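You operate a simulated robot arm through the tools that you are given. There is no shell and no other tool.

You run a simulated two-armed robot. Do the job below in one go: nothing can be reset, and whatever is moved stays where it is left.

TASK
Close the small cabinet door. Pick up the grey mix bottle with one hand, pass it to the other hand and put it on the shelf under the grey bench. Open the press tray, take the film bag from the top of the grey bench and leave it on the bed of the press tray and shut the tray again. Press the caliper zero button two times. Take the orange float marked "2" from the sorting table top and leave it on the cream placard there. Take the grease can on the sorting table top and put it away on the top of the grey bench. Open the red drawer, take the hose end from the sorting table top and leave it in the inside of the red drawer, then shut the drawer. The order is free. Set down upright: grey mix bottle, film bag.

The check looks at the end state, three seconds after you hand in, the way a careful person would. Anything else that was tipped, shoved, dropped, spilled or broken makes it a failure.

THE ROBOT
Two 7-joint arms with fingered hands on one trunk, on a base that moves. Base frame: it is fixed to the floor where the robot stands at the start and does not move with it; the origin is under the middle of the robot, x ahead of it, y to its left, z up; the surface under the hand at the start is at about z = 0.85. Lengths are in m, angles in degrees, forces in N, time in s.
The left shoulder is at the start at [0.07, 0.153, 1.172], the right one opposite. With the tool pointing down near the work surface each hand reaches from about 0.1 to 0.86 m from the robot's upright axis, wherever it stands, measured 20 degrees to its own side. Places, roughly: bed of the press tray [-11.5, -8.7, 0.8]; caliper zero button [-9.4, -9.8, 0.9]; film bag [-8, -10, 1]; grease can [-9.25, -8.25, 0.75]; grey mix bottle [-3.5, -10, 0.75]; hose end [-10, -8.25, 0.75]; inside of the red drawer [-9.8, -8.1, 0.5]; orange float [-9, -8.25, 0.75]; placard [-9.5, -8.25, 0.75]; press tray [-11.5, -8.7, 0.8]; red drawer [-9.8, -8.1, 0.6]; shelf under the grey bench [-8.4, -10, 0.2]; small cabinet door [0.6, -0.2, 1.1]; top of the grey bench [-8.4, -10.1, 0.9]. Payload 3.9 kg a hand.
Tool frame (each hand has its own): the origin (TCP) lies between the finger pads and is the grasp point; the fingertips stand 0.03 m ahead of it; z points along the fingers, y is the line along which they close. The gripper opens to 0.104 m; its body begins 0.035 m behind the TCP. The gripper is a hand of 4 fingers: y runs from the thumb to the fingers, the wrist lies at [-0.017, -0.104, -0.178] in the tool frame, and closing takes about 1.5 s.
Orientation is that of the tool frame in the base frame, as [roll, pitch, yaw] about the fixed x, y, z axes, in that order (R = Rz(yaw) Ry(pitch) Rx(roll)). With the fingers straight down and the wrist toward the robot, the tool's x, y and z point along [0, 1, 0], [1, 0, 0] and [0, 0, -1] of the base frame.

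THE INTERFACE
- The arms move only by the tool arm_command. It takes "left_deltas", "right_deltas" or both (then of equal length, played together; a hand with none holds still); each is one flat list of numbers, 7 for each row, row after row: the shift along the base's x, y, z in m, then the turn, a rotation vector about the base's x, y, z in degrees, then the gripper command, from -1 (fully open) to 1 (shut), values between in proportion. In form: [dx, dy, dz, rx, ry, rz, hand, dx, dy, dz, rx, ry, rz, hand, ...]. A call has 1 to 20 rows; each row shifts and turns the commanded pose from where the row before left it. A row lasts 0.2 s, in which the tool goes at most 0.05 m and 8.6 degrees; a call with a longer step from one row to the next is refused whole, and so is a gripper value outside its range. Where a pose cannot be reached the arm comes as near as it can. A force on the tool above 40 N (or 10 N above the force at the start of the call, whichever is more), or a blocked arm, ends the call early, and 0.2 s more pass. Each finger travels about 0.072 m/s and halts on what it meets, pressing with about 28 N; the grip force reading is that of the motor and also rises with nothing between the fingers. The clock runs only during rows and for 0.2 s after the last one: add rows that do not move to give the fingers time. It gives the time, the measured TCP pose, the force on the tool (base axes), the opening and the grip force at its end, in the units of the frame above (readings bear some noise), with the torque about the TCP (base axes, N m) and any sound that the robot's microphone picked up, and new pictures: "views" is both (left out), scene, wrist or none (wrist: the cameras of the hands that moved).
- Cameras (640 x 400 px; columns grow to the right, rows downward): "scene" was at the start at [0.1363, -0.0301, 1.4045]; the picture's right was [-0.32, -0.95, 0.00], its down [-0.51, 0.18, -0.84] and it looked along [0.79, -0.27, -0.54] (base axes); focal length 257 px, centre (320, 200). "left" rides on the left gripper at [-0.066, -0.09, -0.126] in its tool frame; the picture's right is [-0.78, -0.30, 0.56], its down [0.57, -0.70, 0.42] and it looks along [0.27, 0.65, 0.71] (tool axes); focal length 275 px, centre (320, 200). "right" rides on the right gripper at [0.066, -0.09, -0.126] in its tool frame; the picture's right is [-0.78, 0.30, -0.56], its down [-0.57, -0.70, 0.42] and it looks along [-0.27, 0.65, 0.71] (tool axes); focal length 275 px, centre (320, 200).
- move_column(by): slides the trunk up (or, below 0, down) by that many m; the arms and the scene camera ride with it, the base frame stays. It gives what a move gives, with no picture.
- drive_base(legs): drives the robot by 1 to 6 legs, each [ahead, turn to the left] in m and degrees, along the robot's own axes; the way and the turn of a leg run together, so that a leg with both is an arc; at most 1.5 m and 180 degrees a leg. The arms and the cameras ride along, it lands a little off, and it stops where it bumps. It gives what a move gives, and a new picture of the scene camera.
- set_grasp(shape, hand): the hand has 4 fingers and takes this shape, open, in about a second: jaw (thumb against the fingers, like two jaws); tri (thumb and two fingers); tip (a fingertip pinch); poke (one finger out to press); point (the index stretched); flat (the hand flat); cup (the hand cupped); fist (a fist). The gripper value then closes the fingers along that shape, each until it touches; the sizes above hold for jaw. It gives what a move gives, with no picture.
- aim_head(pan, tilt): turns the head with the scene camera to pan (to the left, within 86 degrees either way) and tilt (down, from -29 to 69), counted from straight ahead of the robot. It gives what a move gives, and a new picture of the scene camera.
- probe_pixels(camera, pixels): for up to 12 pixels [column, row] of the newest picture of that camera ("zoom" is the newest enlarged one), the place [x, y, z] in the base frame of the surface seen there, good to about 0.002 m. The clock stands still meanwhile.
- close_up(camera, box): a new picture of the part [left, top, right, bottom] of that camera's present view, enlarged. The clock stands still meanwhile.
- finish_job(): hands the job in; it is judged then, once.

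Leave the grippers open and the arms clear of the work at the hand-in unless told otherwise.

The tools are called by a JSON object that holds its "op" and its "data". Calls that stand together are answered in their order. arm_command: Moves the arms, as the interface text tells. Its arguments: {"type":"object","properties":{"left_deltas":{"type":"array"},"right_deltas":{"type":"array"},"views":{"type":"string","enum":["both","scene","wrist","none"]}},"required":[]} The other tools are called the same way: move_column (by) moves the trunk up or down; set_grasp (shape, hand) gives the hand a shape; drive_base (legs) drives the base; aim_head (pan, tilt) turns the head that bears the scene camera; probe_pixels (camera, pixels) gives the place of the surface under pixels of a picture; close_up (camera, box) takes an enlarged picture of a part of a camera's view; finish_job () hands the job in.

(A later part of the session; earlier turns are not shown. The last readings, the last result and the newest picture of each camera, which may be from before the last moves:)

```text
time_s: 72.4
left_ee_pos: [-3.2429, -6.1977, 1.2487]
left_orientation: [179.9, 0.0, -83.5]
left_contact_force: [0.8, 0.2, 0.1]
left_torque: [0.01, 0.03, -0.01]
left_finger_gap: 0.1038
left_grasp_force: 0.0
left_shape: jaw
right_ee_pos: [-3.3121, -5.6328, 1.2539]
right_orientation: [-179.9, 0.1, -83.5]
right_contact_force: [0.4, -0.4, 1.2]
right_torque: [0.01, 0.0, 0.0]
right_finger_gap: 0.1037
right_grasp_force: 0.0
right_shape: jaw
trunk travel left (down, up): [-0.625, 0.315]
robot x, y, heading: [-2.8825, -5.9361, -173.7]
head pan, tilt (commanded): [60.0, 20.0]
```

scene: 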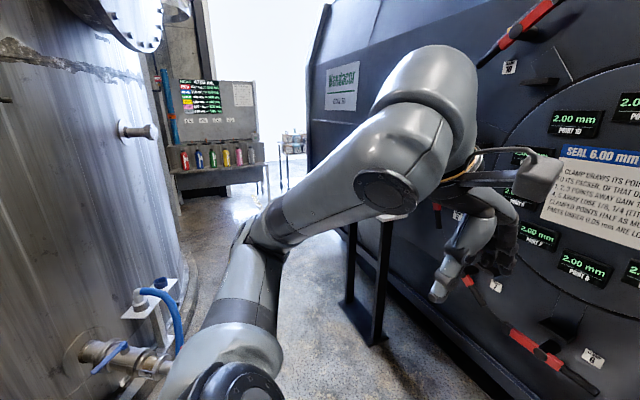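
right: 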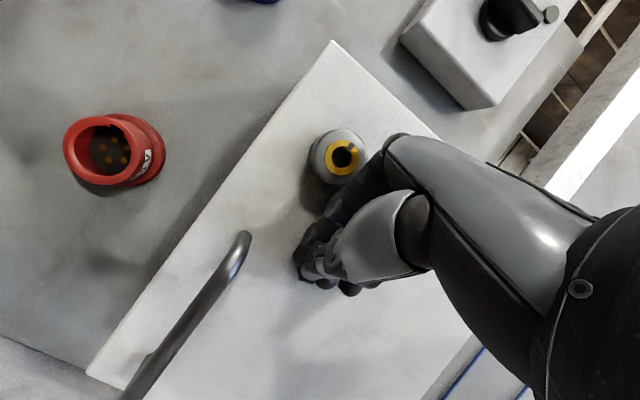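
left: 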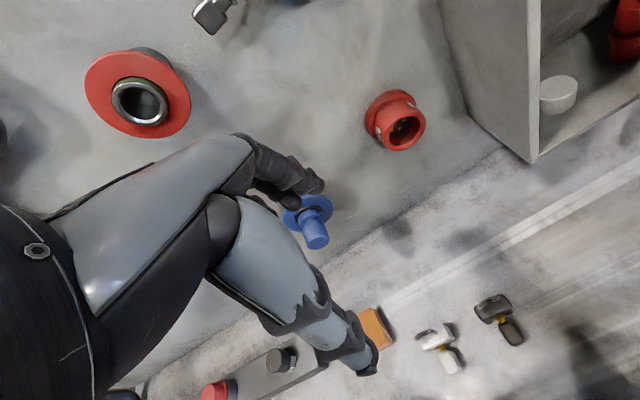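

I am through the gap. A thin black-legged rack with vials stands at the machine side (column 375, row 300), and a coloured station is visible beyond. I will probe the rack, the pipe stub and the gap before turning.

{"op": "probe_pixels", "data": {"camera": "scene", "pixels": [[350, 320], [375, 335], [395, 218], [345, 305], [150, 310], [130, 345], [260, 190], [215, 130], [175, 200], [290, 200], [320, 180], [140, 130]]}}

{"op": "drive_base", "data": {"legs": [[0, 40]]}}

{"op": "aim_head", "data": {"pan": 35, "tilt": 20}}

```text
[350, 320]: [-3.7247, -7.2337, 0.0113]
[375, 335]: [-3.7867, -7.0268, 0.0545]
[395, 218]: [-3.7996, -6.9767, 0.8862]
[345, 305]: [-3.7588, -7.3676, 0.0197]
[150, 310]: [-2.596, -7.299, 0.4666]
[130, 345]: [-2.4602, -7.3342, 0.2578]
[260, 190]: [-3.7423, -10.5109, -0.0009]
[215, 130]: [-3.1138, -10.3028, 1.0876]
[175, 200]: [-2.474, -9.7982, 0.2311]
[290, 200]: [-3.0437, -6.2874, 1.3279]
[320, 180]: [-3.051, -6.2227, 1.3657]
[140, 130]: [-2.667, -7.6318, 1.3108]
```

```text
time_s: 74.7
left_ee_pos: [-2.9863, -6.3686, 1.2477]
left_orientation: [180.0, -0.1, -42.9]
left_contact_force: [0.5, -0.5, 0.1]
left_torque: [0.01, 0.0, 0.01]
left_finger_gap: 0.1036
left_grasp_force: 0.0
left_shape: jaw
right_ee_pos: [-3.4057, -5.987, 1.2546]
right_orientation: [-180.0, 0.0, -42.9]
right_contact_force: [-0.4, -0.3, -0.1]
right_torque: [0.01, 0.0, -0.03]
right_finger_gap: 0.1038
right_grasp_force: 0.0
right_shape: jaw
trunk travel left (down, up): [-0.625, 0.315]
robot x, y, heading: [-2.8871, -5.933, -132.9]
head pan, tilt (commanded): [60.0, 20.0]
```

scene: 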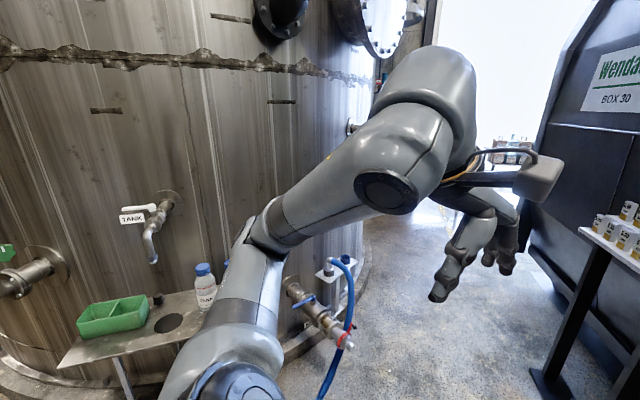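

```text
time_s: 75.6
left_ee_pos: [-2.9873, -6.3684, 1.2479]
left_orientation: [-180.0, -0.1, -42.9]
left_contact_force: [0.2, -0.1, -0.6]
left_torque: [0.01, -0.01, -0.04]
left_finger_gap: 0.1036
left_grasp_force: 0.1
left_shape: jaw
right_ee_pos: [-3.4064, -5.9851, 1.2551]
right_orientation: [-179.9, 0.1, -42.9]
right_contact_force: [-0.4, -0.9, 0.3]
right_torque: [-0.01, 0.02, 0.0]
right_finger_gap: 0.1037
right_grasp_force: 0.2
right_shape: jaw
trunk travel left (down, up): [-0.625, 0.315]
robot x, y, heading: [-2.8814, -5.9365, -132.5]
head pan, tilt (commanded): [35.0, 20.0]
```

scene: 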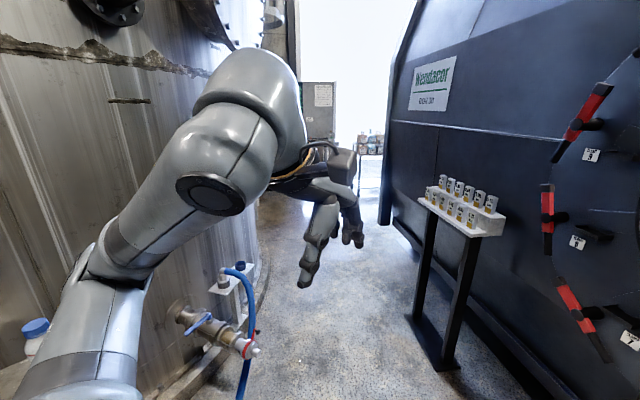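

The lane between the column's valve/hose and the vial rack is about 1 m wide. I will turn the rest of the way to face along -y and look straight down it.

{"op": "drive_base", "data": {"legs": [[0, 42]]}}

{"op": "aim_head", "data": {"pan": 0, "tilt": 25}}

```text
time_s: 77.9
left_ee_pos: [-2.6685, -6.3262, 1.248]
left_orientation: [180.0, -0.2, -0.3]
left_contact_force: [0.3, -0.6, -0.5]
left_torque: [-0.01, -0.02, -0.01]
left_finger_gap: 0.1037
left_grasp_force: 0.0
left_shape: jaw
right_ee_pos: [-3.2353, -6.328, 1.255]
right_orientation: [-180.0, 0.1, -0.1]
right_contact_force: [-0.4, 0.0, 0.4]
right_torque: [-0.01, -0.02, 0.0]
right_finger_gap: 0.1038
right_grasp_force: 0.0
right_shape: jaw
trunk travel left (down, up): [-0.625, 0.315]
robot x, y, heading: [-2.8847, -5.9389, -90.2]
head pan, tilt (commanded): [35.0, 20.0]
```

scene: 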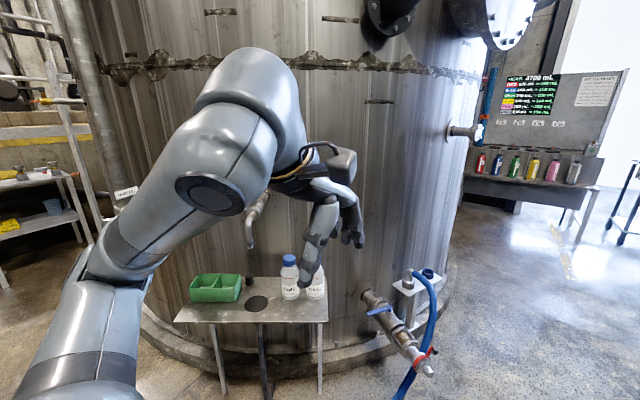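

```text
time_s: 78.9
left_ee_pos: [-2.6678, -6.3259, 1.2479]
left_orientation: [-180.0, 0.0, -0.2]
left_contact_force: [0.6, 0.1, 0.2]
left_torque: [-0.02, 0.0, -0.01]
left_finger_gap: 0.1035
left_grasp_force: 0.2
left_shape: jaw
right_ee_pos: [-3.2352, -6.3286, 1.255]
right_orientation: [180.0, 0.0, -0.3]
right_contact_force: [0.3, -0.3, 0.4]
right_torque: [0.02, 0.02, 0.02]
right_finger_gap: 0.104
right_grasp_force: 0.1
right_shape: jaw
trunk travel left (down, up): [-0.625, 0.315]
robot x, y, heading: [-2.8781, -5.9344, -90.1]
head pan, tilt (commanded): [0.0, 25.0]
```

scene: 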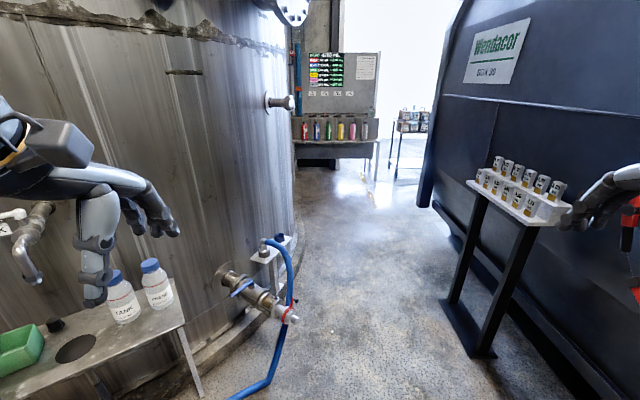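

I see the station with six coloured bottles on a shelf at (305–365, 130), with the grey one at the right end. I will probe the lane clearances and the station.

{"op": "probe_pixels", "data": {"camera": "scene", "pixels": [[470, 185], [445, 302], [288, 318], [268, 300], [289, 102], [425, 180], [364, 131], [305, 131], [335, 150], [376, 175], [290, 270], [360, 230]]}}

{"op": "close_up", "data": {"camera": "scene", "box": [280, 30, 440, 200]}}

```text
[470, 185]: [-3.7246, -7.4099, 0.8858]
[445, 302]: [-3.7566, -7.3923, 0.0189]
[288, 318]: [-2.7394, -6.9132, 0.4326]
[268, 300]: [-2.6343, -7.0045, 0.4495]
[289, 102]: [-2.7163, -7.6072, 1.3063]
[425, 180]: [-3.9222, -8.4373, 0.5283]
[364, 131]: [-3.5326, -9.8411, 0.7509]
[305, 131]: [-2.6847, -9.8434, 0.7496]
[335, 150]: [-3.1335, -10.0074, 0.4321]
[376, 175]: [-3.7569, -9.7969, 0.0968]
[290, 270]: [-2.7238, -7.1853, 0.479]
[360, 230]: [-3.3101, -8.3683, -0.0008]
```

```text
2.35 times, centred on (360, 115) of scene
```

zoom: 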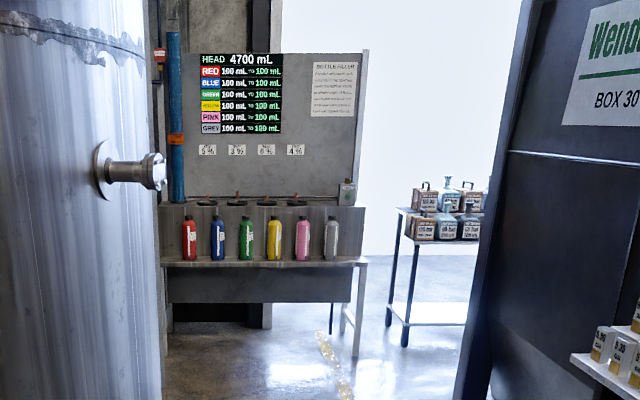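

The shelf with bottles is at y of about -9.85. The lane's centre is at x of about -3.23 with about 0.49 m each side. I will check how far my left elbow sticks out by looking at my own arm.

{"op": "aim_head", "data": {"pan": 80, "tilt": 45}}

{"op": "probe_pixels", "data": {"camera": "scene", "pixels": [[200, 200], [260, 200], [320, 200], [320, 260], [260, 260], [320, 120], [380, 200], [320, 160], [200, 300], [260, 320], [380, 260], [420, 150]]}}

```text
time_s: 80.5
left_ee_pos: [-2.6667, -6.3257, 1.2492]
left_orientation: [-179.9, 0.1, -0.2]
left_contact_force: [-1.1, 0.1, -0.4]
left_torque: [0.06, -0.02, -0.03]
left_finger_gap: 0.1038
left_grasp_force: 0.1
left_shape: jaw
right_ee_pos: [-3.234, -6.3278, 1.2538]
right_orientation: [-179.9, 0.1, -0.2]
right_contact_force: [0.3, -0.1, -0.1]
right_torque: [0.02, 0.01, 0.01]
right_finger_gap: 0.1036
right_grasp_force: 0.2
right_shape: jaw
trunk travel left (down, up): [-0.625, 0.315]
robot x, y, heading: [-2.8863, -5.9381, -90.1]
head pan, tilt (commanded): [80.0, 45.0]
```

scene: 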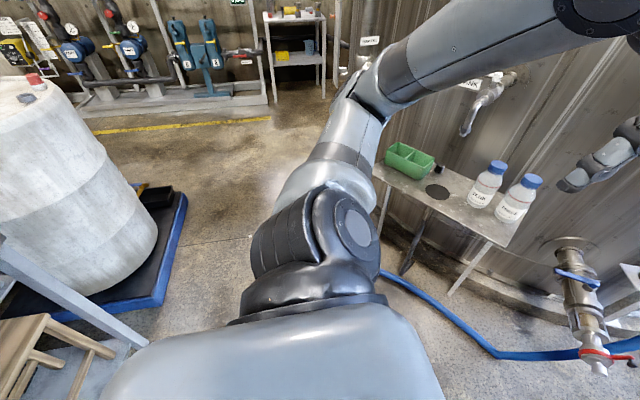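

```text
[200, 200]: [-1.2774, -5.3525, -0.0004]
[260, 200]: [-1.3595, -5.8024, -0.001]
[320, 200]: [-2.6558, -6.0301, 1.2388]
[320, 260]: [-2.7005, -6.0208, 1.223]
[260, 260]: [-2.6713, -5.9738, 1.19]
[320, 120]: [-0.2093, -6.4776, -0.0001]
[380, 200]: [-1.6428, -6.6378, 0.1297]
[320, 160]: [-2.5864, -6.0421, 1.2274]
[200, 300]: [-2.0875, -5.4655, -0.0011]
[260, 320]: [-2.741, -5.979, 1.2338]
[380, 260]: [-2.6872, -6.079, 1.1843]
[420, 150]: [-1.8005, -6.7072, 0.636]
```

I will probe the elbow itself at (350,95), (375,70) and along the forearm.

{"op": "probe_pixels", "data": {"camera": "scene", "pixels": [[350, 110], [345, 85], [365, 75], [375, 95], [360, 100], [400, 70], [450, 50], [520, 30], [335, 130]]}}

{"op": "aim_head", "data": {"pan": 0, "tilt": 30}}

```text
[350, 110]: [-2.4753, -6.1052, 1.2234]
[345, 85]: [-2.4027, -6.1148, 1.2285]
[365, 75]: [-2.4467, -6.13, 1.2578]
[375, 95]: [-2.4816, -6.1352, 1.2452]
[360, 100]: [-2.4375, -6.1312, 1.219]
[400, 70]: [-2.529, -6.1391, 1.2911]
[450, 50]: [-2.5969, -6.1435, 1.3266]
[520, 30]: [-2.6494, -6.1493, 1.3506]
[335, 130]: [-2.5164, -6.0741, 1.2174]
```

```text
time_s: 82.0
left_ee_pos: [-2.667, -6.3257, 1.2482]
left_orientation: [-180.0, 0.0, -0.1]
left_contact_force: [0.1, 0.5, 0.2]
left_torque: [-0.01, -0.01, 0.05]
left_finger_gap: 0.1035
left_grasp_force: 0.0
left_shape: jaw
right_ee_pos: [-3.236, -6.3286, 1.2545]
right_orientation: [179.9, 0.0, -0.2]
right_contact_force: [0.4, 0.2, -0.7]
right_torque: [0.03, -0.01, -0.04]
right_finger_gap: 0.1036
right_grasp_force: 0.0
right_shape: jaw
trunk travel left (down, up): [-0.625, 0.315]
robot x, y, heading: [-2.8839, -5.9362, -90.3]
head pan, tilt (commanded): [0.0, 30.0]
```

scene: 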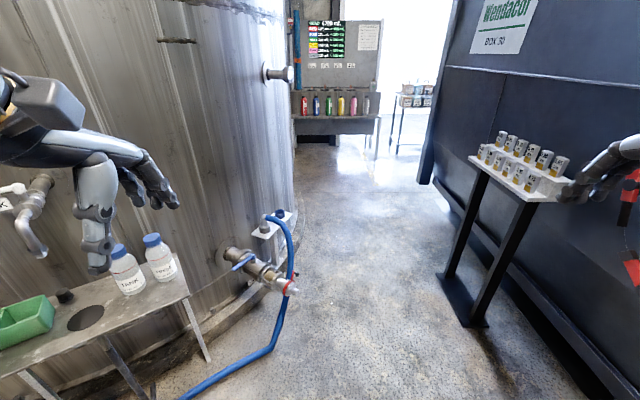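

My left elbow sticks out 0.48 m or more at z 1.22, which is too tight by the pipe stub at z 1.31. I will bring both hands forward and inward to narrow the elbows, then measure again.

{"op": "arm_command", "data": {"left_deltas": [-0.01, -0.03, -0.02, 0, 0, 0, -1, -0.02, -0.03, -0.02, 0, 0, 0, -1, -0.02, -0.03, -0.02, 0, 0, 0, -1, -0.02, -0.03, -0.02, 0, 0, 0, -1, -0.02, -0.03, -0.02, 0, 0, 0, -1], "right_deltas": [0.03, -0.02, -0.02, 0, 0, 0, -1, 0.03, -0.03, -0.02, 0, 0, 0, -1, 0.03, -0.03, -0.02, 0, 0, 0, -1, 0.03, -0.03, -0.02, 0, 0, 0, -1, 0.03, -0.03, -0.02, 0, 0, 0, -1], "views": "none"}}

{"op": "aim_head", "data": {"pan": 80, "tilt": 45}}

```text
time_s: 83.2
left_ee_pos: [-2.7568, -6.4772, 1.1476]
left_orientation: [-179.9, 0.0, -0.2]
left_contact_force: [-0.1, -0.4, -0.5]
left_torque: [0.02, 0.02, -0.03]
left_finger_gap: 0.1041
left_grasp_force: 0.1
left_shape: jaw
right_ee_pos: [-3.0837, -6.4742, 1.1519]
right_orientation: [-179.8, 0.1, -0.1]
right_contact_force: [0.1, -0.2, -0.5]
right_torque: [0.03, 0.02, 0.01]
right_finger_gap: 0.1038
right_grasp_force: 0.1
right_shape: jaw
trunk travel left (down, up): [-0.625, 0.315]
robot x, y, heading: [-2.8842, -5.9399, -90.0]
head pan, tilt (commanded): [0.0, 30.0]
```

```text
time_s: 84.7
left_ee_pos: [-2.757, -6.475, 1.1492]
left_orientation: [180.0, 0.0, -0.2]
left_contact_force: [-0.8, 0.1, -1.2]
left_torque: [-0.01, 0.03, -0.01]
left_finger_gap: 0.1037
left_grasp_force: 0.1
left_shape: jaw
right_ee_pos: [-3.0863, -6.4696, 1.1543]
right_orientation: [-179.9, 0.0, -0.2]
right_contact_force: [0.5, 0.2, -0.3]
right_torque: [0.0, -0.03, 0.01]
right_finger_gap: 0.1038
right_grasp_force: 0.1
right_shape: jaw
trunk travel left (down, up): [-0.625, 0.315]
robot x, y, heading: [-2.8826, -5.9381, -89.8]
head pan, tilt (commanded): [80.0, 45.0]
```

scene: 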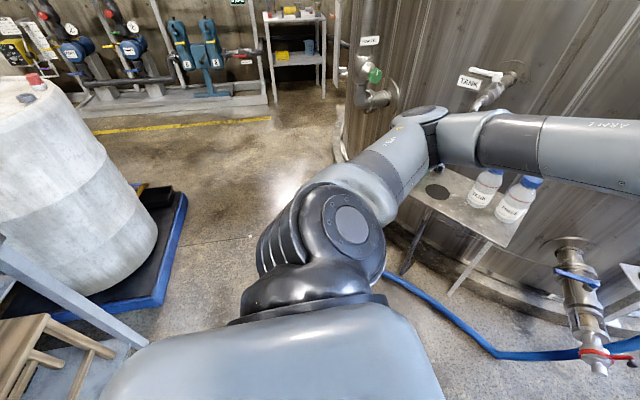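

{"op": "probe_pixels", "data": {"camera": "scene", "pixels": [[405, 140], [425, 130], [420, 115], [440, 120], [435, 155], [390, 160], [500, 140]]}}

{"op": "aim_head", "data": {"pan": -80, "tilt": 45}}

```text
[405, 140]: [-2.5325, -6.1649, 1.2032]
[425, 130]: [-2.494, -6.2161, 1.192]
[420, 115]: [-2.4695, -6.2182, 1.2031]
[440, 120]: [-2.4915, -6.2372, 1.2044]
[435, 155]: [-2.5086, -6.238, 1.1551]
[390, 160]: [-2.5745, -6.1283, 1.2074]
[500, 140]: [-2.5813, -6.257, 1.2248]
```

```text
time_s: 87.2
left_ee_pos: [-2.7572, -6.4755, 1.15]
left_orientation: [-180.0, 0.0, -0.2]
left_contact_force: [0.0, 0.0, -0.3]
left_torque: [0.02, 0.0, -0.01]
left_finger_gap: 0.1038
left_grasp_force: 0.0
left_shape: jaw
right_ee_pos: [-3.0865, -6.4693, 1.1534]
right_orientation: [179.9, 0.1, -0.2]
right_contact_force: [0.2, 0.3, 0.6]
right_torque: [-0.01, 0.01, 0.01]
right_finger_gap: 0.1039
right_grasp_force: 0.0
right_shape: jaw
trunk travel left (down, up): [-0.625, 0.315]
robot x, y, heading: [-2.8849, -5.9358, -90.1]
head pan, tilt (commanded): [-80.0, 45.0]
```

scene: 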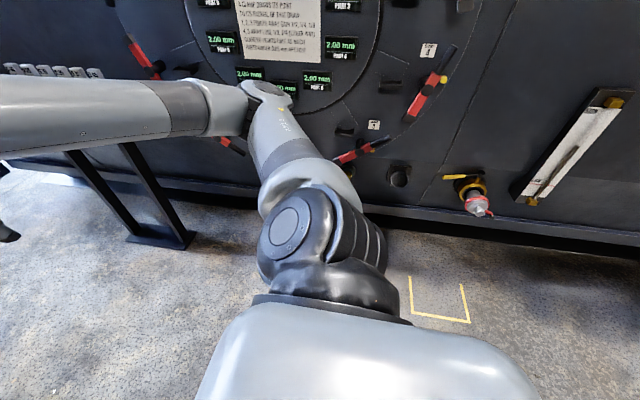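

The elbows now reach about 0.43 m out at z up to 1.2, below the stub and above the vial rack. I will slant right 20°, drive 1.1 m and straighten, which puts me at x of about -3.27 in the lane.

{"op": "drive_base", "data": {"legs": [[0, -20], [1.1, 0], [0, 20]]}}

{"op": "aim_head", "data": {"pan": 0, "tilt": 25}}

```text
time_s: 95.0
left_ee_pos: [-3.1181, -7.5156, 1.1493]
left_orientation: [179.9, 0.0, 0.8]
left_contact_force: [-0.2, -0.4, -0.3]
left_torque: [0.01, -0.01, -0.01]
left_finger_gap: 0.1036
left_grasp_force: 0.0
left_shape: jaw
right_ee_pos: [-3.4482, -7.518, 1.1549]
right_orientation: [-180.0, 0.1, 0.8]
right_contact_force: [-0.1, 0.0, -0.1]
right_torque: [0.03, 0.01, -0.01]
right_finger_gap: 0.1042
right_grasp_force: 0.1
right_shape: jaw
trunk travel left (down, up): [-0.625, 0.315]
robot x, y, heading: [-3.2525, -6.9827, -89.2]
head pan, tilt (commanded): [-80.0, 45.0]
```

scene: 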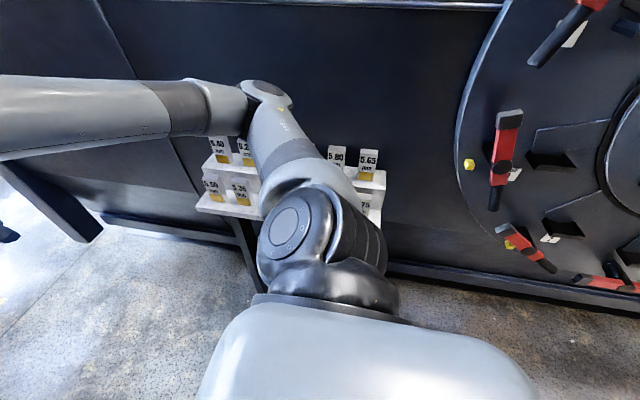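

```text
time_s: 96.5
left_ee_pos: [-3.1182, -7.5163, 1.1498]
left_orientation: [-180.0, -0.1, 0.8]
left_contact_force: [-0.5, 0.4, -0.2]
left_torque: [0.0, 0.0, -0.01]
left_finger_gap: 0.104
left_grasp_force: 0.0
left_shape: jaw
right_ee_pos: [-3.4471, -7.5164, 1.1544]
right_orientation: [179.9, 0.0, 0.8]
right_contact_force: [-0.8, -0.3, -0.4]
right_torque: [-0.01, 0.02, -0.04]
right_finger_gap: 0.1041
right_grasp_force: 0.2
right_shape: jaw
trunk travel left (down, up): [-0.625, 0.315]
robot x, y, heading: [-3.2543, -6.9848, -89.1]
head pan, tilt (commanded): [0.0, 25.0]
```

scene: 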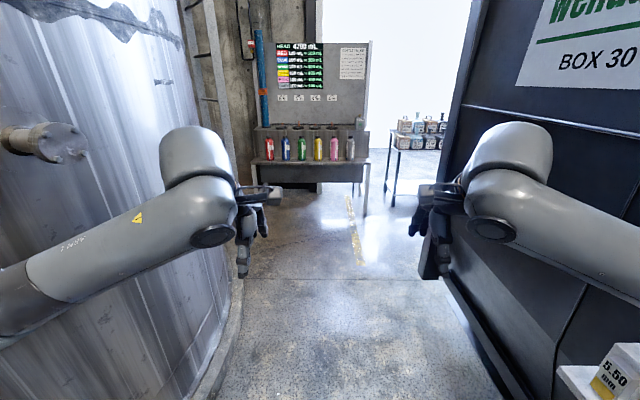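

I am straight in the lane and it is clear ahead. I will drive 1.2 m and then look at the bottle station more closely.

{"op": "drive_base", "data": {"legs": [[1.2, -2]]}}

{"op": "close_up", "data": {"camera": "scene", "box": [230, 20, 470, 220]}}

```text
time_s: 102.7
left_ee_pos: [-3.117, -8.7275, 1.1494]
left_orientation: [-180.0, 0.0, 0.0]
left_contact_force: [-0.7, -1.1, -0.3]
left_torque: [0.0, -0.01, 0.03]
left_finger_gap: 0.1041
left_grasp_force: 0.1
left_shape: jaw
right_ee_pos: [-3.4458, -8.7241, 1.1551]
right_orientation: [-180.0, 0.1, 0.0]
right_contact_force: [0.4, -0.2, 0.0]
right_torque: [-0.02, -0.01, -0.02]
right_finger_gap: 0.1037
right_grasp_force: 0.1
right_shape: jaw
trunk travel left (down, up): [-0.625, 0.315]
robot x, y, heading: [-3.2447, -8.1913, -89.9]
head pan, tilt (commanded): [0.0, 25.0]
```

scene: 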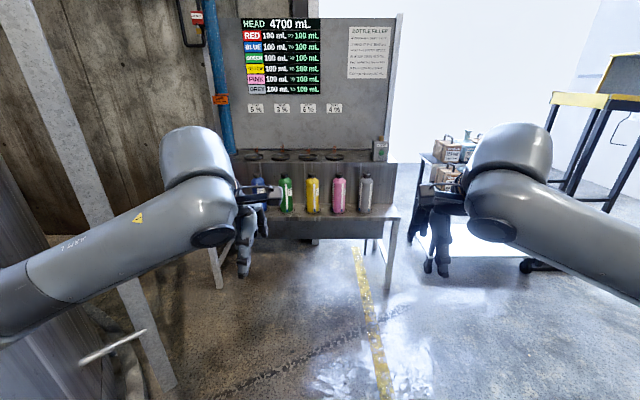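

```text
2.00 times, centred on (350, 120) of scene
```

zoom: 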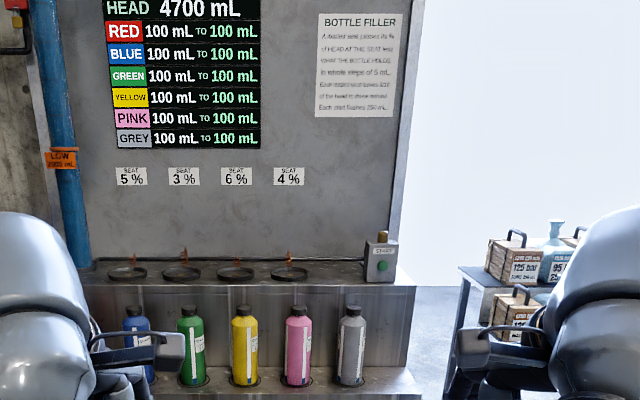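

I am at (-3.24, -8.19). The grey bottle is at (365,190), next to the pink one. I will probe the bottle, the shelf edge, the back panel and the upper ledge.

{"op": "probe_pixels", "data": {"camera": "scene", "pixels": [[365, 177], [365, 190], [365, 207], [339, 180], [380, 213], [330, 218], [350, 165], [385, 195], [391, 265], [378, 150], [430, 160], [365, 213]]}}

```text
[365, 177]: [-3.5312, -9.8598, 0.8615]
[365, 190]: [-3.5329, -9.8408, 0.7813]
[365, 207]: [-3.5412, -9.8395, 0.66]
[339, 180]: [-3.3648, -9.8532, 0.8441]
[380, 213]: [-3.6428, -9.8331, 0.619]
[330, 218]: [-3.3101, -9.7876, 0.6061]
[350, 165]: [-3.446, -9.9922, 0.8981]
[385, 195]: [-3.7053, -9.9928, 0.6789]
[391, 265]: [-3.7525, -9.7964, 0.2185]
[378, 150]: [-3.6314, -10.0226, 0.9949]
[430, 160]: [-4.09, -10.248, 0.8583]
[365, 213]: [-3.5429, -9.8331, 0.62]
```

The shelf top is at z = 0.62 with its front edge at y = -9.79. The bottle's axis is about (-3.53, -9.87), with its cap near z 0.86, and the riser behind it is at y = -9.99. I will drive up to about (-3.35, -9.2).

{"op": "drive_base", "data": {"legs": [[0, -6], [1.0, 0], [0, 6]]}}

{"op": "aim_head", "data": {"pan": -10, "tilt": 45}}

```text
time_s: 108.9
left_ee_pos: [-3.2099, -9.7119, 1.15]
left_orientation: [-180.0, -0.1, 0.6]
left_contact_force: [-0.2, 0.3, 0.8]
left_torque: [0.0, -0.03, 0.01]
left_finger_gap: 0.1037
left_grasp_force: 0.0
left_shape: jaw
right_ee_pos: [-3.5363, -9.711, 1.1542]
right_orientation: [-179.9, 0.0, 0.8]
right_contact_force: [1.0, -0.6, 0.2]
right_torque: [-0.04, 0.01, 0.01]
right_finger_gap: 0.104
right_grasp_force: 0.1
right_shape: jaw
trunk travel left (down, up): [-0.625, 0.315]
robot x, y, heading: [-3.3398, -9.1788, -89.1]
head pan, tilt (commanded): [0.0, 25.0]
```

scene: 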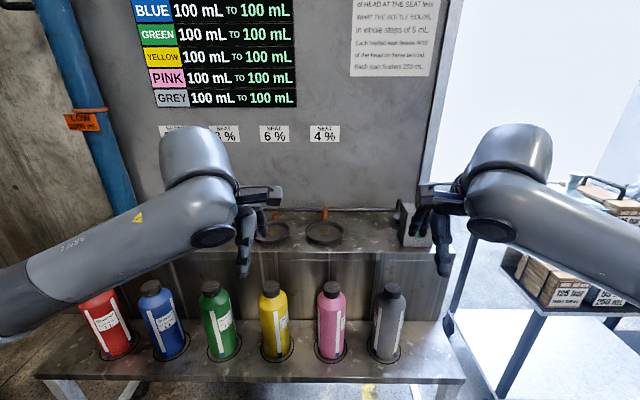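

```text
time_s: 109.7
left_ee_pos: [-3.2072, -9.7115, 1.1487]
left_orientation: [179.9, 0.1, 0.6]
left_contact_force: [-0.1, 0.7, 0.3]
left_torque: [0.0, -0.02, 0.03]
left_finger_gap: 0.1039
left_grasp_force: 0.0
left_shape: jaw
right_ee_pos: [-3.5355, -9.7117, 1.1553]
right_orientation: [-180.0, 0.1, 0.7]
right_contact_force: [0.5, 0.3, 0.7]
right_torque: [0.01, 0.02, 0.06]
right_finger_gap: 0.1039
right_grasp_force: 0.1
right_shape: jaw
trunk travel left (down, up): [-0.625, 0.315]
robot x, y, heading: [-3.3394, -9.1734, -89.3]
head pan, tilt (commanded): [-10.0, 45.0]
```

scene: 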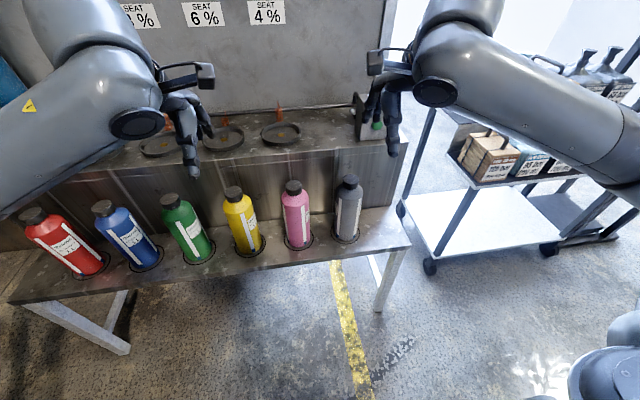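

The grey bottle stands at (347,210), its cap at (350,182), in a shallow ring on the shelf. I will zoom in and probe its cap, shoulder and base for the exact axis and height.

{"op": "close_up", "data": {"camera": "scene", "box": [290, 160, 400, 260]}}

{"op": "probe_pixels", "data": {"camera": "scene", "pixels": [[350, 178], [349, 184], [345, 195], [358, 196], [340, 215], [348, 215], [356, 218], [346, 236], [293, 184], [300, 215], [374, 165], [380, 128]]}}

```text
4.00 times, centred on (345, 210) of scene
```

zoom: 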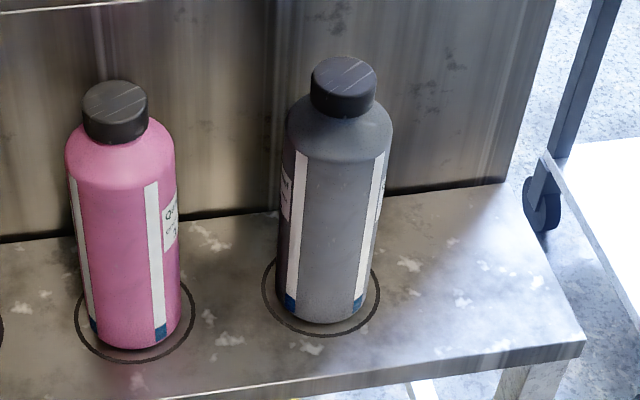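

```text
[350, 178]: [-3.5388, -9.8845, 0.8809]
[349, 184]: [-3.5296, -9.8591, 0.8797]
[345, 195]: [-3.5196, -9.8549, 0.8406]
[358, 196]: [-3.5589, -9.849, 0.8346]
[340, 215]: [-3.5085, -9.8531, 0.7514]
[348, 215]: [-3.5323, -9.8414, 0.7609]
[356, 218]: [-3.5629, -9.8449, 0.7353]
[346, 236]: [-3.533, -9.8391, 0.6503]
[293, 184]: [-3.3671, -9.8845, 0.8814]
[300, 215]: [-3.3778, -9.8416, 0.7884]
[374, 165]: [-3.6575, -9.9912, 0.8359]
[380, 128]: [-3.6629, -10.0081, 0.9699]
```

The bottle's axis is at (-3.535, -9.874), the radius 0.035, and the black cap is 0.04 wide at z 0.845–0.881. I will pick it by the cap from above with the right hand, so that the left hand can later take the body from the side. First I move the right hand over it with the fingers part-open and check.

{"op": "arm_command", "data": {"right_deltas": [0, -0.04, 0, 0, 0, -0.4, -0.5, 0, -0.04, 0, 0, 0, -0.4, -0.5, 0, -0.04, 0, 0, 0, 0, -0.5, 0, -0.042, 0, 0, 0, 0, -0.5, 0, 0, -0.04, 0, 0, 0, -0.5, 0, 0, -0.04, 0, 0, 0, -0.5, 0, 0, -0.04, 0, 0, 0, -0.5], "views": "both"}}

```text
time_s: 111.3
left_ee_pos: [-3.2069, -9.7123, 1.148]
left_orientation: [180.0, 0.1, 0.6]
left_contact_force: [-0.3, 0.9, 0.7]
left_torque: [0.03, 0.02, 0.01]
left_finger_gap: 0.1037
left_grasp_force: 0.0
left_shape: jaw
right_ee_pos: [-3.5356, -9.8746, 1.0322]
right_orientation: [-179.9, 0.0, -0.2]
right_contact_force: [0.0, -0.8, 0.6]
right_torque: [-0.01, 0.02, 0.01]
right_finger_gap: 0.078
right_grasp_force: 0.1
right_shape: jaw
trunk travel left (down, up): [-0.625, 0.315]
robot x, y, heading: [-3.3391, -9.179, -89.7]
head pan, tilt (commanded): [-10.0, 45.0]
```

scene: 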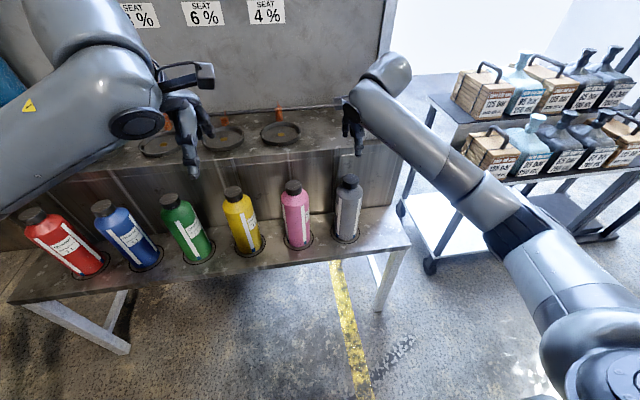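
right: 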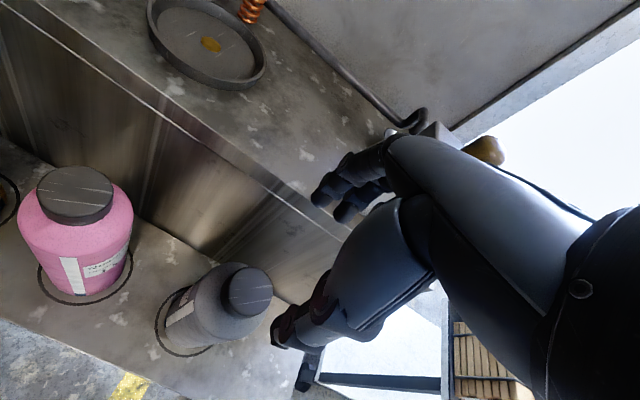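

The hand is right above the bottle. I will lower it 0.12 m and check the fit around the cap before the last bit.

{"op": "arm_command", "data": {"right_deltas": [0, 0, -0.04, 0, 0, 0, -0.5, 0, 0, -0.04, 0, 0, 0, -0.5, 0, 0, -0.035, 0, 0, 0, -0.5], "views": "both"}}

{"op": "close_up", "data": {"camera": "scene", "box": [280, 80, 440, 250]}}

```text
time_s: 112.1
left_ee_pos: [-3.2076, -9.7117, 1.1506]
left_orientation: [-180.0, 0.1, 0.7]
left_contact_force: [-0.6, -0.5, 0.3]
left_torque: [0.01, 0.01, 0.03]
left_finger_gap: 0.1039
left_grasp_force: 0.0
left_shape: jaw
right_ee_pos: [-3.5364, -9.8724, 0.9197]
right_orientation: [180.0, 0.1, 0.0]
right_contact_force: [0.0, 0.1, 0.2]
right_torque: [-0.02, 0.0, 0.01]
right_finger_gap: 0.0782
right_grasp_force: 0.1
right_shape: jaw
trunk travel left (down, up): [-0.625, 0.315]
robot x, y, heading: [-3.3445, -9.1798, -89.4]
head pan, tilt (commanded): [-10.0, 45.0]
```

scene: 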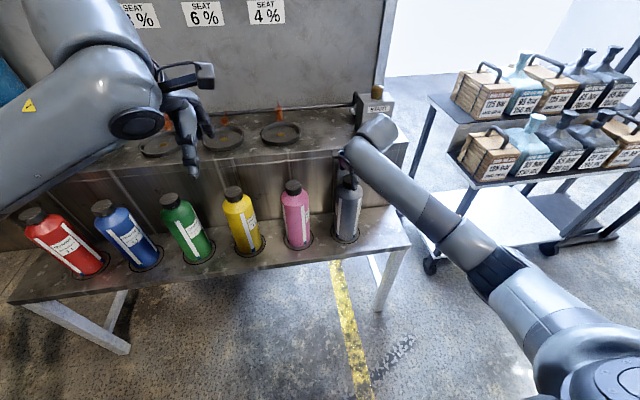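
right: 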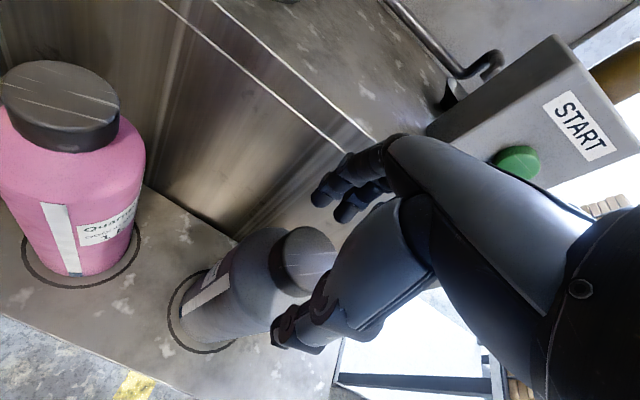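

```text
2.35 times, centred on (360, 165) of scene
```

zoom: 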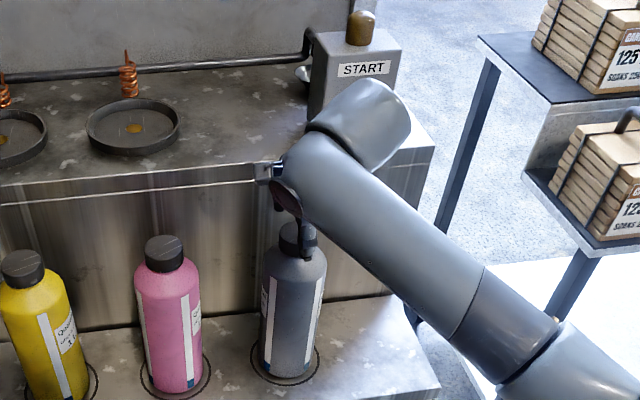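

The cap is coming between the fingers and thumb. The START box with its green button is near the hand's back, so I will check the distance by probing in the wrist picture.

{"op": "probe_pixels", "data": {"camera": "right", "pixels": [[516, 160], [490, 145], [440, 140], [395, 145], [345, 170], [300, 260], [285, 330], [320, 250], [560, 200], [340, 145]]}}

```text
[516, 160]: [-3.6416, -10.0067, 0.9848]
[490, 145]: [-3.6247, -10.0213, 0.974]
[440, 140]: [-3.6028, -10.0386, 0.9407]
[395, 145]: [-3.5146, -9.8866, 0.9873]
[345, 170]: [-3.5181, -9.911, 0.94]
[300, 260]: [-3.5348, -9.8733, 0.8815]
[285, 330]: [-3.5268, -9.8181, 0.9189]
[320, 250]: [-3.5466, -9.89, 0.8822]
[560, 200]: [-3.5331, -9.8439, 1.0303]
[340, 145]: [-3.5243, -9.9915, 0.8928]
```

The finger surface is at y = -9.91 and the button at -10.007, so there's room. I will lower the last 0.057 m and close on the cap.

{"op": "arm_command", "data": {"right_deltas": [0, -0.001, -0.03, 0, 0, 0, -0.5, 0, 0, -0.027, 0, 0, 0, -0.5, 0, 0, 0, 0, 0, 0, 0, 0, 0, 0, 0, 0, 0, 0.5, 0, 0, 0, 0, 0, 0, 1, 0, 0, 0, 0, 0, 0, 1, 0, 0, 0, 0, 0, 0, 1, 0, 0, 0, 0, 0, 0, 1], "views": "both"}}

```text
time_s: 113.9
left_ee_pos: [-3.2065, -9.7086, 1.1504]
left_orientation: [179.8, 0.1, 0.7]
left_contact_force: [-0.8, 0.0, 0.6]
left_torque: [0.02, 0.0, 0.0]
left_finger_gap: 0.1039
left_grasp_force: 0.1
left_shape: jaw
right_ee_pos: [-3.5331, -9.874, 0.869]
right_orientation: [179.3, 0.0, 0.0]
right_contact_force: [-0.1, -8.6, 30.1]
right_torque: [-0.97, 0.19, 0.06]
right_finger_gap: 0.0496
right_grasp_force: 27.6
right_shape: jaw
trunk travel left (down, up): [-0.625, 0.315]
robot x, y, heading: [-3.341, -9.1784, -89.3]
head pan, tilt (commanded): [-10.0, 45.0]
```

scene: 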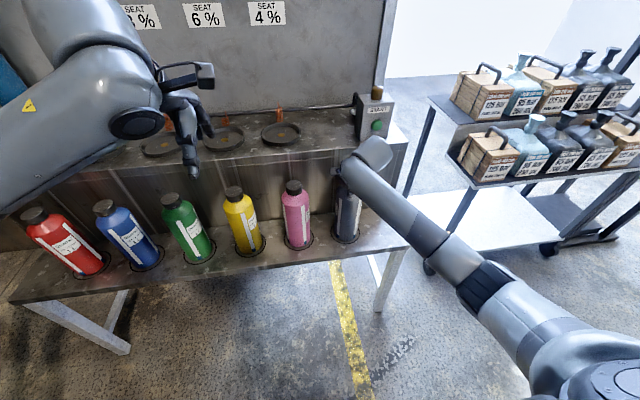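
right: 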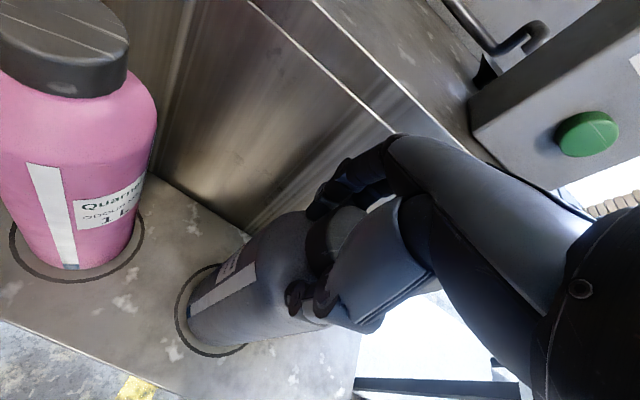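

The grip reads a gap of 0.05 with 30 N upward: the fingertips are wedging on the sloping shoulder below the cap. I will open slightly, rise 1.3 cm and close again on the straight cap wall.

{"op": "arm_command", "data": {"right_deltas": [0, 0, 0, 0, 0, 0, -0.3, 0, 0, 0, 0, 0, 0, -0.3, 0, 0, 0.0155, 0, 0, 0, -0.3, 0, 0, 0, 0, 0, 0, 0, 0, 0, 0, 0, 0, 0, 0.5, 0, 0, 0, 0, 0, 0, 1, 0, 0, 0, 0, 0, 0, 1, 0, 0, 0, 0, 0, 0, 1, 0, 0, 0, 0, 0, 0, 1], "views": "wrist"}}

```text
time_s: 115.9
left_ee_pos: [-3.2061, -9.7104, 1.1482]
left_orientation: [-180.0, 0.2, 0.8]
left_contact_force: [-0.4, -0.2, -0.1]
left_torque: [-0.06, 0.0, 0.0]
left_finger_gap: 0.1037
left_grasp_force: 0.2
left_shape: jaw
right_ee_pos: [-3.5355, -9.8731, 0.8764]
right_orientation: [180.0, 0.1, -0.1]
right_contact_force: [-0.5, 0.1, 1.7]
right_torque: [-0.09, -0.02, 0.02]
right_finger_gap: 0.0369
right_grasp_force: 27.9
right_shape: jaw
trunk travel left (down, up): [-0.625, 0.315]
robot x, y, heading: [-3.3396, -9.1771, -89.4]
head pan, tilt (commanded): [-10.0, 45.0]
```

right: 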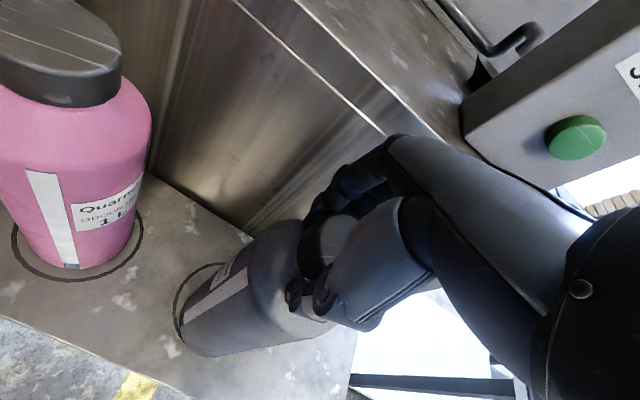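

Now the gap is 0.037 on the cap with no side load. I will lift gently 3 cm and check that the bottle comes along.

{"op": "arm_command", "data": {"right_deltas": [0, 0, 0.01, 0, 0, 0, 1, 0, 0, 0.01, 0, 0, 0, 1, 0, 0, 0.015, 0, 0, 0, 1, 0, 0, 0, 0, 0, 0, 1], "views": "both"}}

```text
time_s: 116.9
left_ee_pos: [-3.2069, -9.7128, 1.1491]
left_orientation: [-180.0, 0.1, 0.7]
left_contact_force: [-0.1, 1.2, 0.2]
left_torque: [-0.02, 0.01, -0.04]
left_finger_gap: 0.1039
left_grasp_force: 0.1
left_shape: jaw
right_ee_pos: [-3.5358, -9.8757, 0.9103]
right_orientation: [-179.9, 0.1, -0.2]
right_contact_force: [0.0, 0.8, -2.2]
right_torque: [-0.01, 0.04, -0.01]
right_finger_gap: 0.0369
right_grasp_force: 27.8
right_shape: jaw
trunk travel left (down, up): [-0.625, 0.315]
robot x, y, heading: [-3.3422, -9.1757, -89.3]
head pan, tilt (commanded): [-10.0, 45.0]
```

scene: 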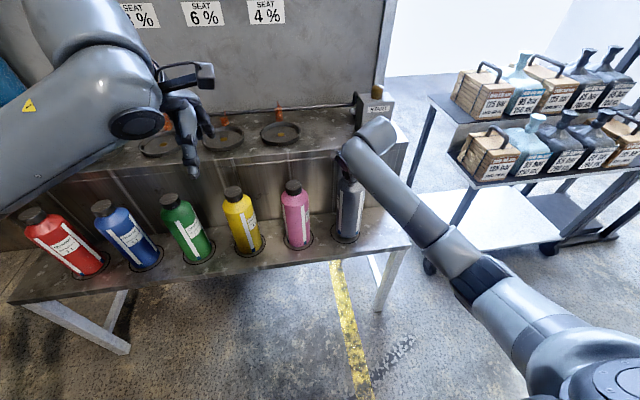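
right: 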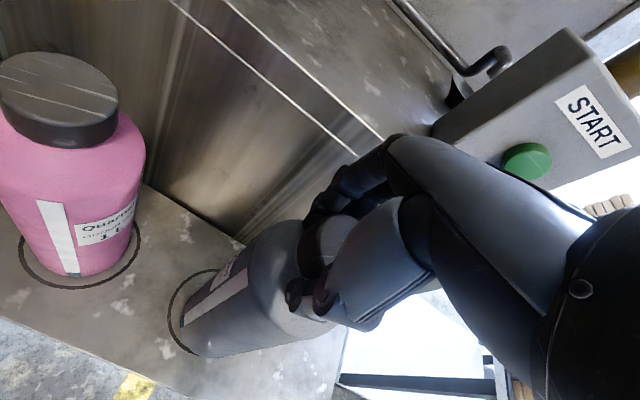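

The bottle hangs from the hand, with about 2 N of weight. I will raise it 0.25 m so its base clears the neighbours, while the left hand moves aside to the left and a bit lower.

{"op": "arm_command", "data": {"right_deltas": [0, 0, 0.03, 0, 0, 0, 1, 0, 0, 0.035, 0, 0, 0, 1, 0, 0, 0.035, 0, 0, 0, 1, 0, 0, 0.035, 0, 0, 0, 1, 0, 0, 0.035, 0, 0, 0, 1, 0, 0, 0.035, 0, 0, 0, 1, 0, 0, 0.03, 0, 0, 0, 1, 0, 0, 0.015, 0, 0, 0, 1], "left_deltas": [0.02, 0, 0, 0, 0, 0, -1, 0.02, 0, 0, 0, 0, 0, -1, 0.02, 0, 0, 0, 0, 0, -1, 0.02, 0.02, 0, 0, 0, 0, -1, 0.02, 0.02, 0, 0, 0, 0, -1, 0.01, 0.02, 0, 0, 0, 0, -1, 0, 0, 0, 0, 0, 0, -1, 0, 0, 0, 0, 0, 0, -1], "views": "scene"}}

```text
time_s: 118.7
left_ee_pos: [-3.0976, -9.6507, 1.1498]
left_orientation: [180.0, 0.0, 0.7]
left_contact_force: [-0.7, 0.8, 0.2]
left_torque: [0.02, -0.02, 0.03]
left_finger_gap: 0.1038
left_grasp_force: 0.0
left_shape: jaw
right_ee_pos: [-3.5358, -9.8761, 1.1617]
right_orientation: [-179.9, 0.1, -0.1]
right_contact_force: [-0.9, 0.6, -0.9]
right_torque: [0.0, -0.03, 0.01]
right_finger_gap: 0.0368
right_grasp_force: 27.6
right_shape: jaw
trunk travel left (down, up): [-0.625, 0.315]
robot x, y, heading: [-3.3418, -9.1764, -89.4]
head pan, tilt (commanded): [-10.0, 45.0]
```

scene: 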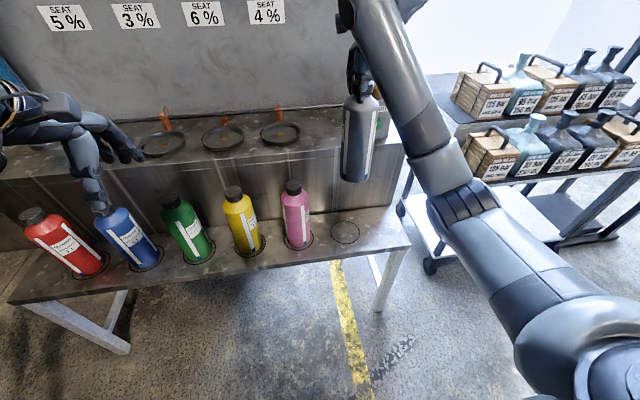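

The bottle is lifted clear and upright. I will back the base 0.35 m away from the station so the hand-over happens over open floor.

{"op": "drive_base", "data": {"legs": [[-0.35, 0]]}}

```text
time_s: 121.0
left_ee_pos: [-3.1032, -9.3003, 1.1501]
left_orientation: [-179.9, 0.0, 0.6]
left_contact_force: [0.5, -0.7, -0.7]
left_torque: [0.0, 0.0, -0.01]
left_finger_gap: 0.1036
left_grasp_force: 0.1
left_shape: jaw
right_ee_pos: [-3.5396, -9.5238, 1.1606]
right_orientation: [180.0, 0.2, -0.3]
right_contact_force: [0.2, 0.0, -2.5]
right_torque: [0.0, -0.02, -0.01]
right_finger_gap: 0.0368
right_grasp_force: 27.7
right_shape: jaw
trunk travel left (down, up): [-0.625, 0.315]
robot x, y, heading: [-3.3462, -8.8239, -89.4]
head pan, tilt (commanded): [-10.0, 45.0]
```

scene: 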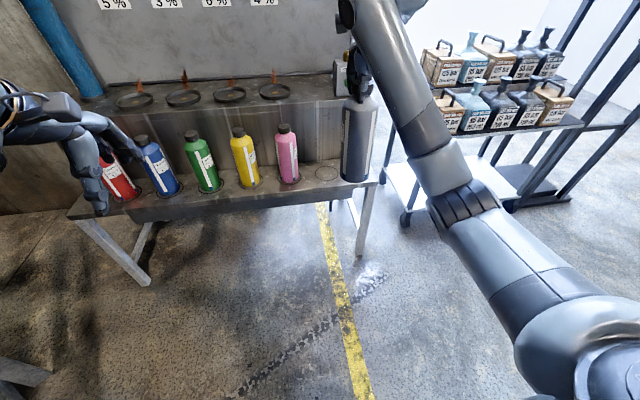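

There is open floor now. I will bring the bottle nearer the midline, to about (-3.41, -9.33), and roll the left hand 90° so its fingers point toward the bottle at mid-body height, still about 0.25 m away.

{"op": "arm_command", "data": {"right_deltas": [0.02, 0.03, 0, 0, 0, 0, 1, 0.022, 0.034, 0, 0, 0, 0, 1, 0.022, 0.034, 0, 0, 0, 0, 1, 0.022, 0.034, 0, 0, 0, 0, 1, 0.022, 0.034, 0, 0, 0, 0, 1, 0.022, 0.034, 0, 0, 0, 0, 1, 0, 0, 0, 0, 0, 0, 1, 0, 0, 0, 0, 0, 0, 1, 0, 0, 0, 0, 0, 0, 1, 0, 0, 0, 0, 0, 0, 1, 0, 0, 0, 0, 0, 0, 1], "left_deltas": [0, 0, -0.01, 0, 8.4, 0, -1, 0, 0, -0.01, 0, 8.4, 0, -1, 0, 0, -0.01, 0, 8.4, 0, -1, 0, 0, -0.01, 0, 8.4, 0, -1, 0, 0, -0.01, 0, 8.4, 0, -1, 0, 0, -0.01, 0, 8.4, 0, -1, 0, 0, -0.02, 0, 8.4, 0, -1, 0, 0, -0.02, 0, 8.4, 0, -1, 0, -0.01, -0.02, 0, 8.4, 0, -1, 0, -0.01, -0.02, 0, 8.4, 0, -1, 0, -0.005, 0, 0, 6, 0, -1], "views": "both"}}

```text
time_s: 123.4
left_ee_pos: [-3.1039, -9.3243, 1.0095]
left_orientation: [-75.6, 89.5, 104.5]
left_contact_force: [0.0, 0.1, 1.1]
left_torque: [0.0, 0.0, 0.0]
left_finger_gap: 0.1037
left_grasp_force: 0.1
left_shape: jaw
right_ee_pos: [-3.4113, -9.3256, 1.1623]
right_orientation: [-180.0, 0.0, -0.2]
right_contact_force: [-0.1, -0.2, -2.0]
right_torque: [-0.03, -0.05, -0.01]
right_finger_gap: 0.0365
right_grasp_force: 27.9
right_shape: jaw
trunk travel left (down, up): [-0.625, 0.315]
robot x, y, heading: [-3.3487, -8.8248, -89.8]
head pan, tilt (commanded): [-10.0, 45.0]
```

scene: 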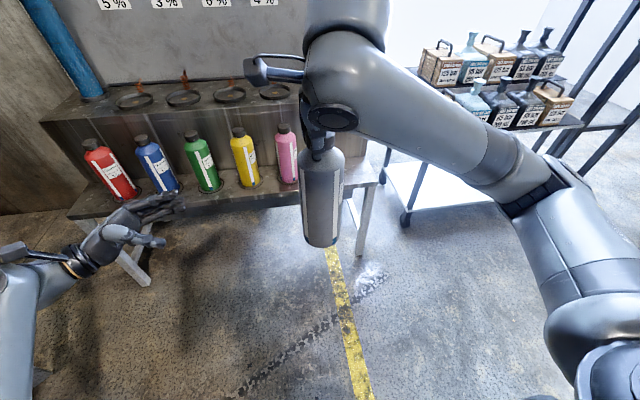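
right: 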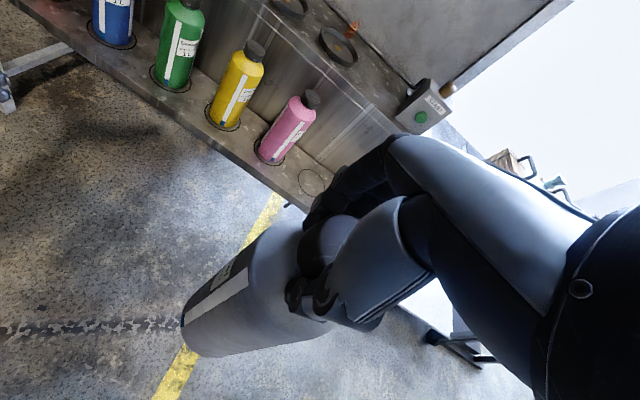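
left: 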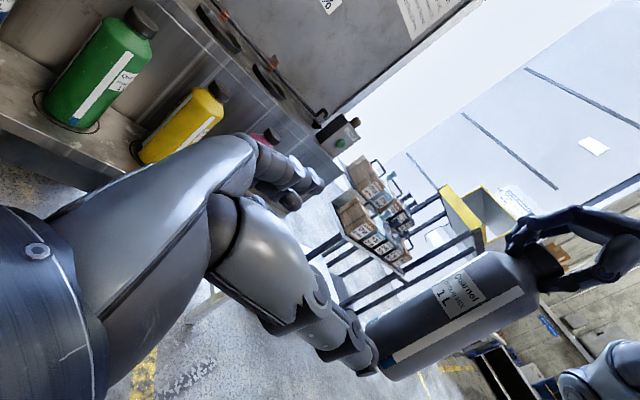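

The left hand points toward the bottle. I will probe the bottle to get its exact axis and height before moving in.

{"op": "probe_pixels", "data": {"camera": "scene", "pixels": [[303, 190], [320, 190], [338, 190], [320, 240], [320, 160], [305, 220], [335, 220]]}}

{"op": "probe_pixels", "data": {"camera": "left", "pixels": [[385, 365], [430, 320], [480, 295], [500, 270], [540, 260], [410, 375], [330, 350], [320, 185]]}}

```text
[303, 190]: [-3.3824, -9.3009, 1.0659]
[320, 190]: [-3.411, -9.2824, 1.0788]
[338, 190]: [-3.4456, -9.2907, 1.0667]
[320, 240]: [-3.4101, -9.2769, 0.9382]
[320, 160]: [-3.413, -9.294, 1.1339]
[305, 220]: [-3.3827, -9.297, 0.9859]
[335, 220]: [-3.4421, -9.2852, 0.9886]
```

```text
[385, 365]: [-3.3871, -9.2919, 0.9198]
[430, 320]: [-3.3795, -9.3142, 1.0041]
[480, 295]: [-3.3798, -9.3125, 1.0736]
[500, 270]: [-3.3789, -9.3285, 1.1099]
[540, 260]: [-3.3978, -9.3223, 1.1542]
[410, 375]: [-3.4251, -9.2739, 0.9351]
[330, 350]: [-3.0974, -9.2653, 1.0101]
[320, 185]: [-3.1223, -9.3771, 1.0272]
```

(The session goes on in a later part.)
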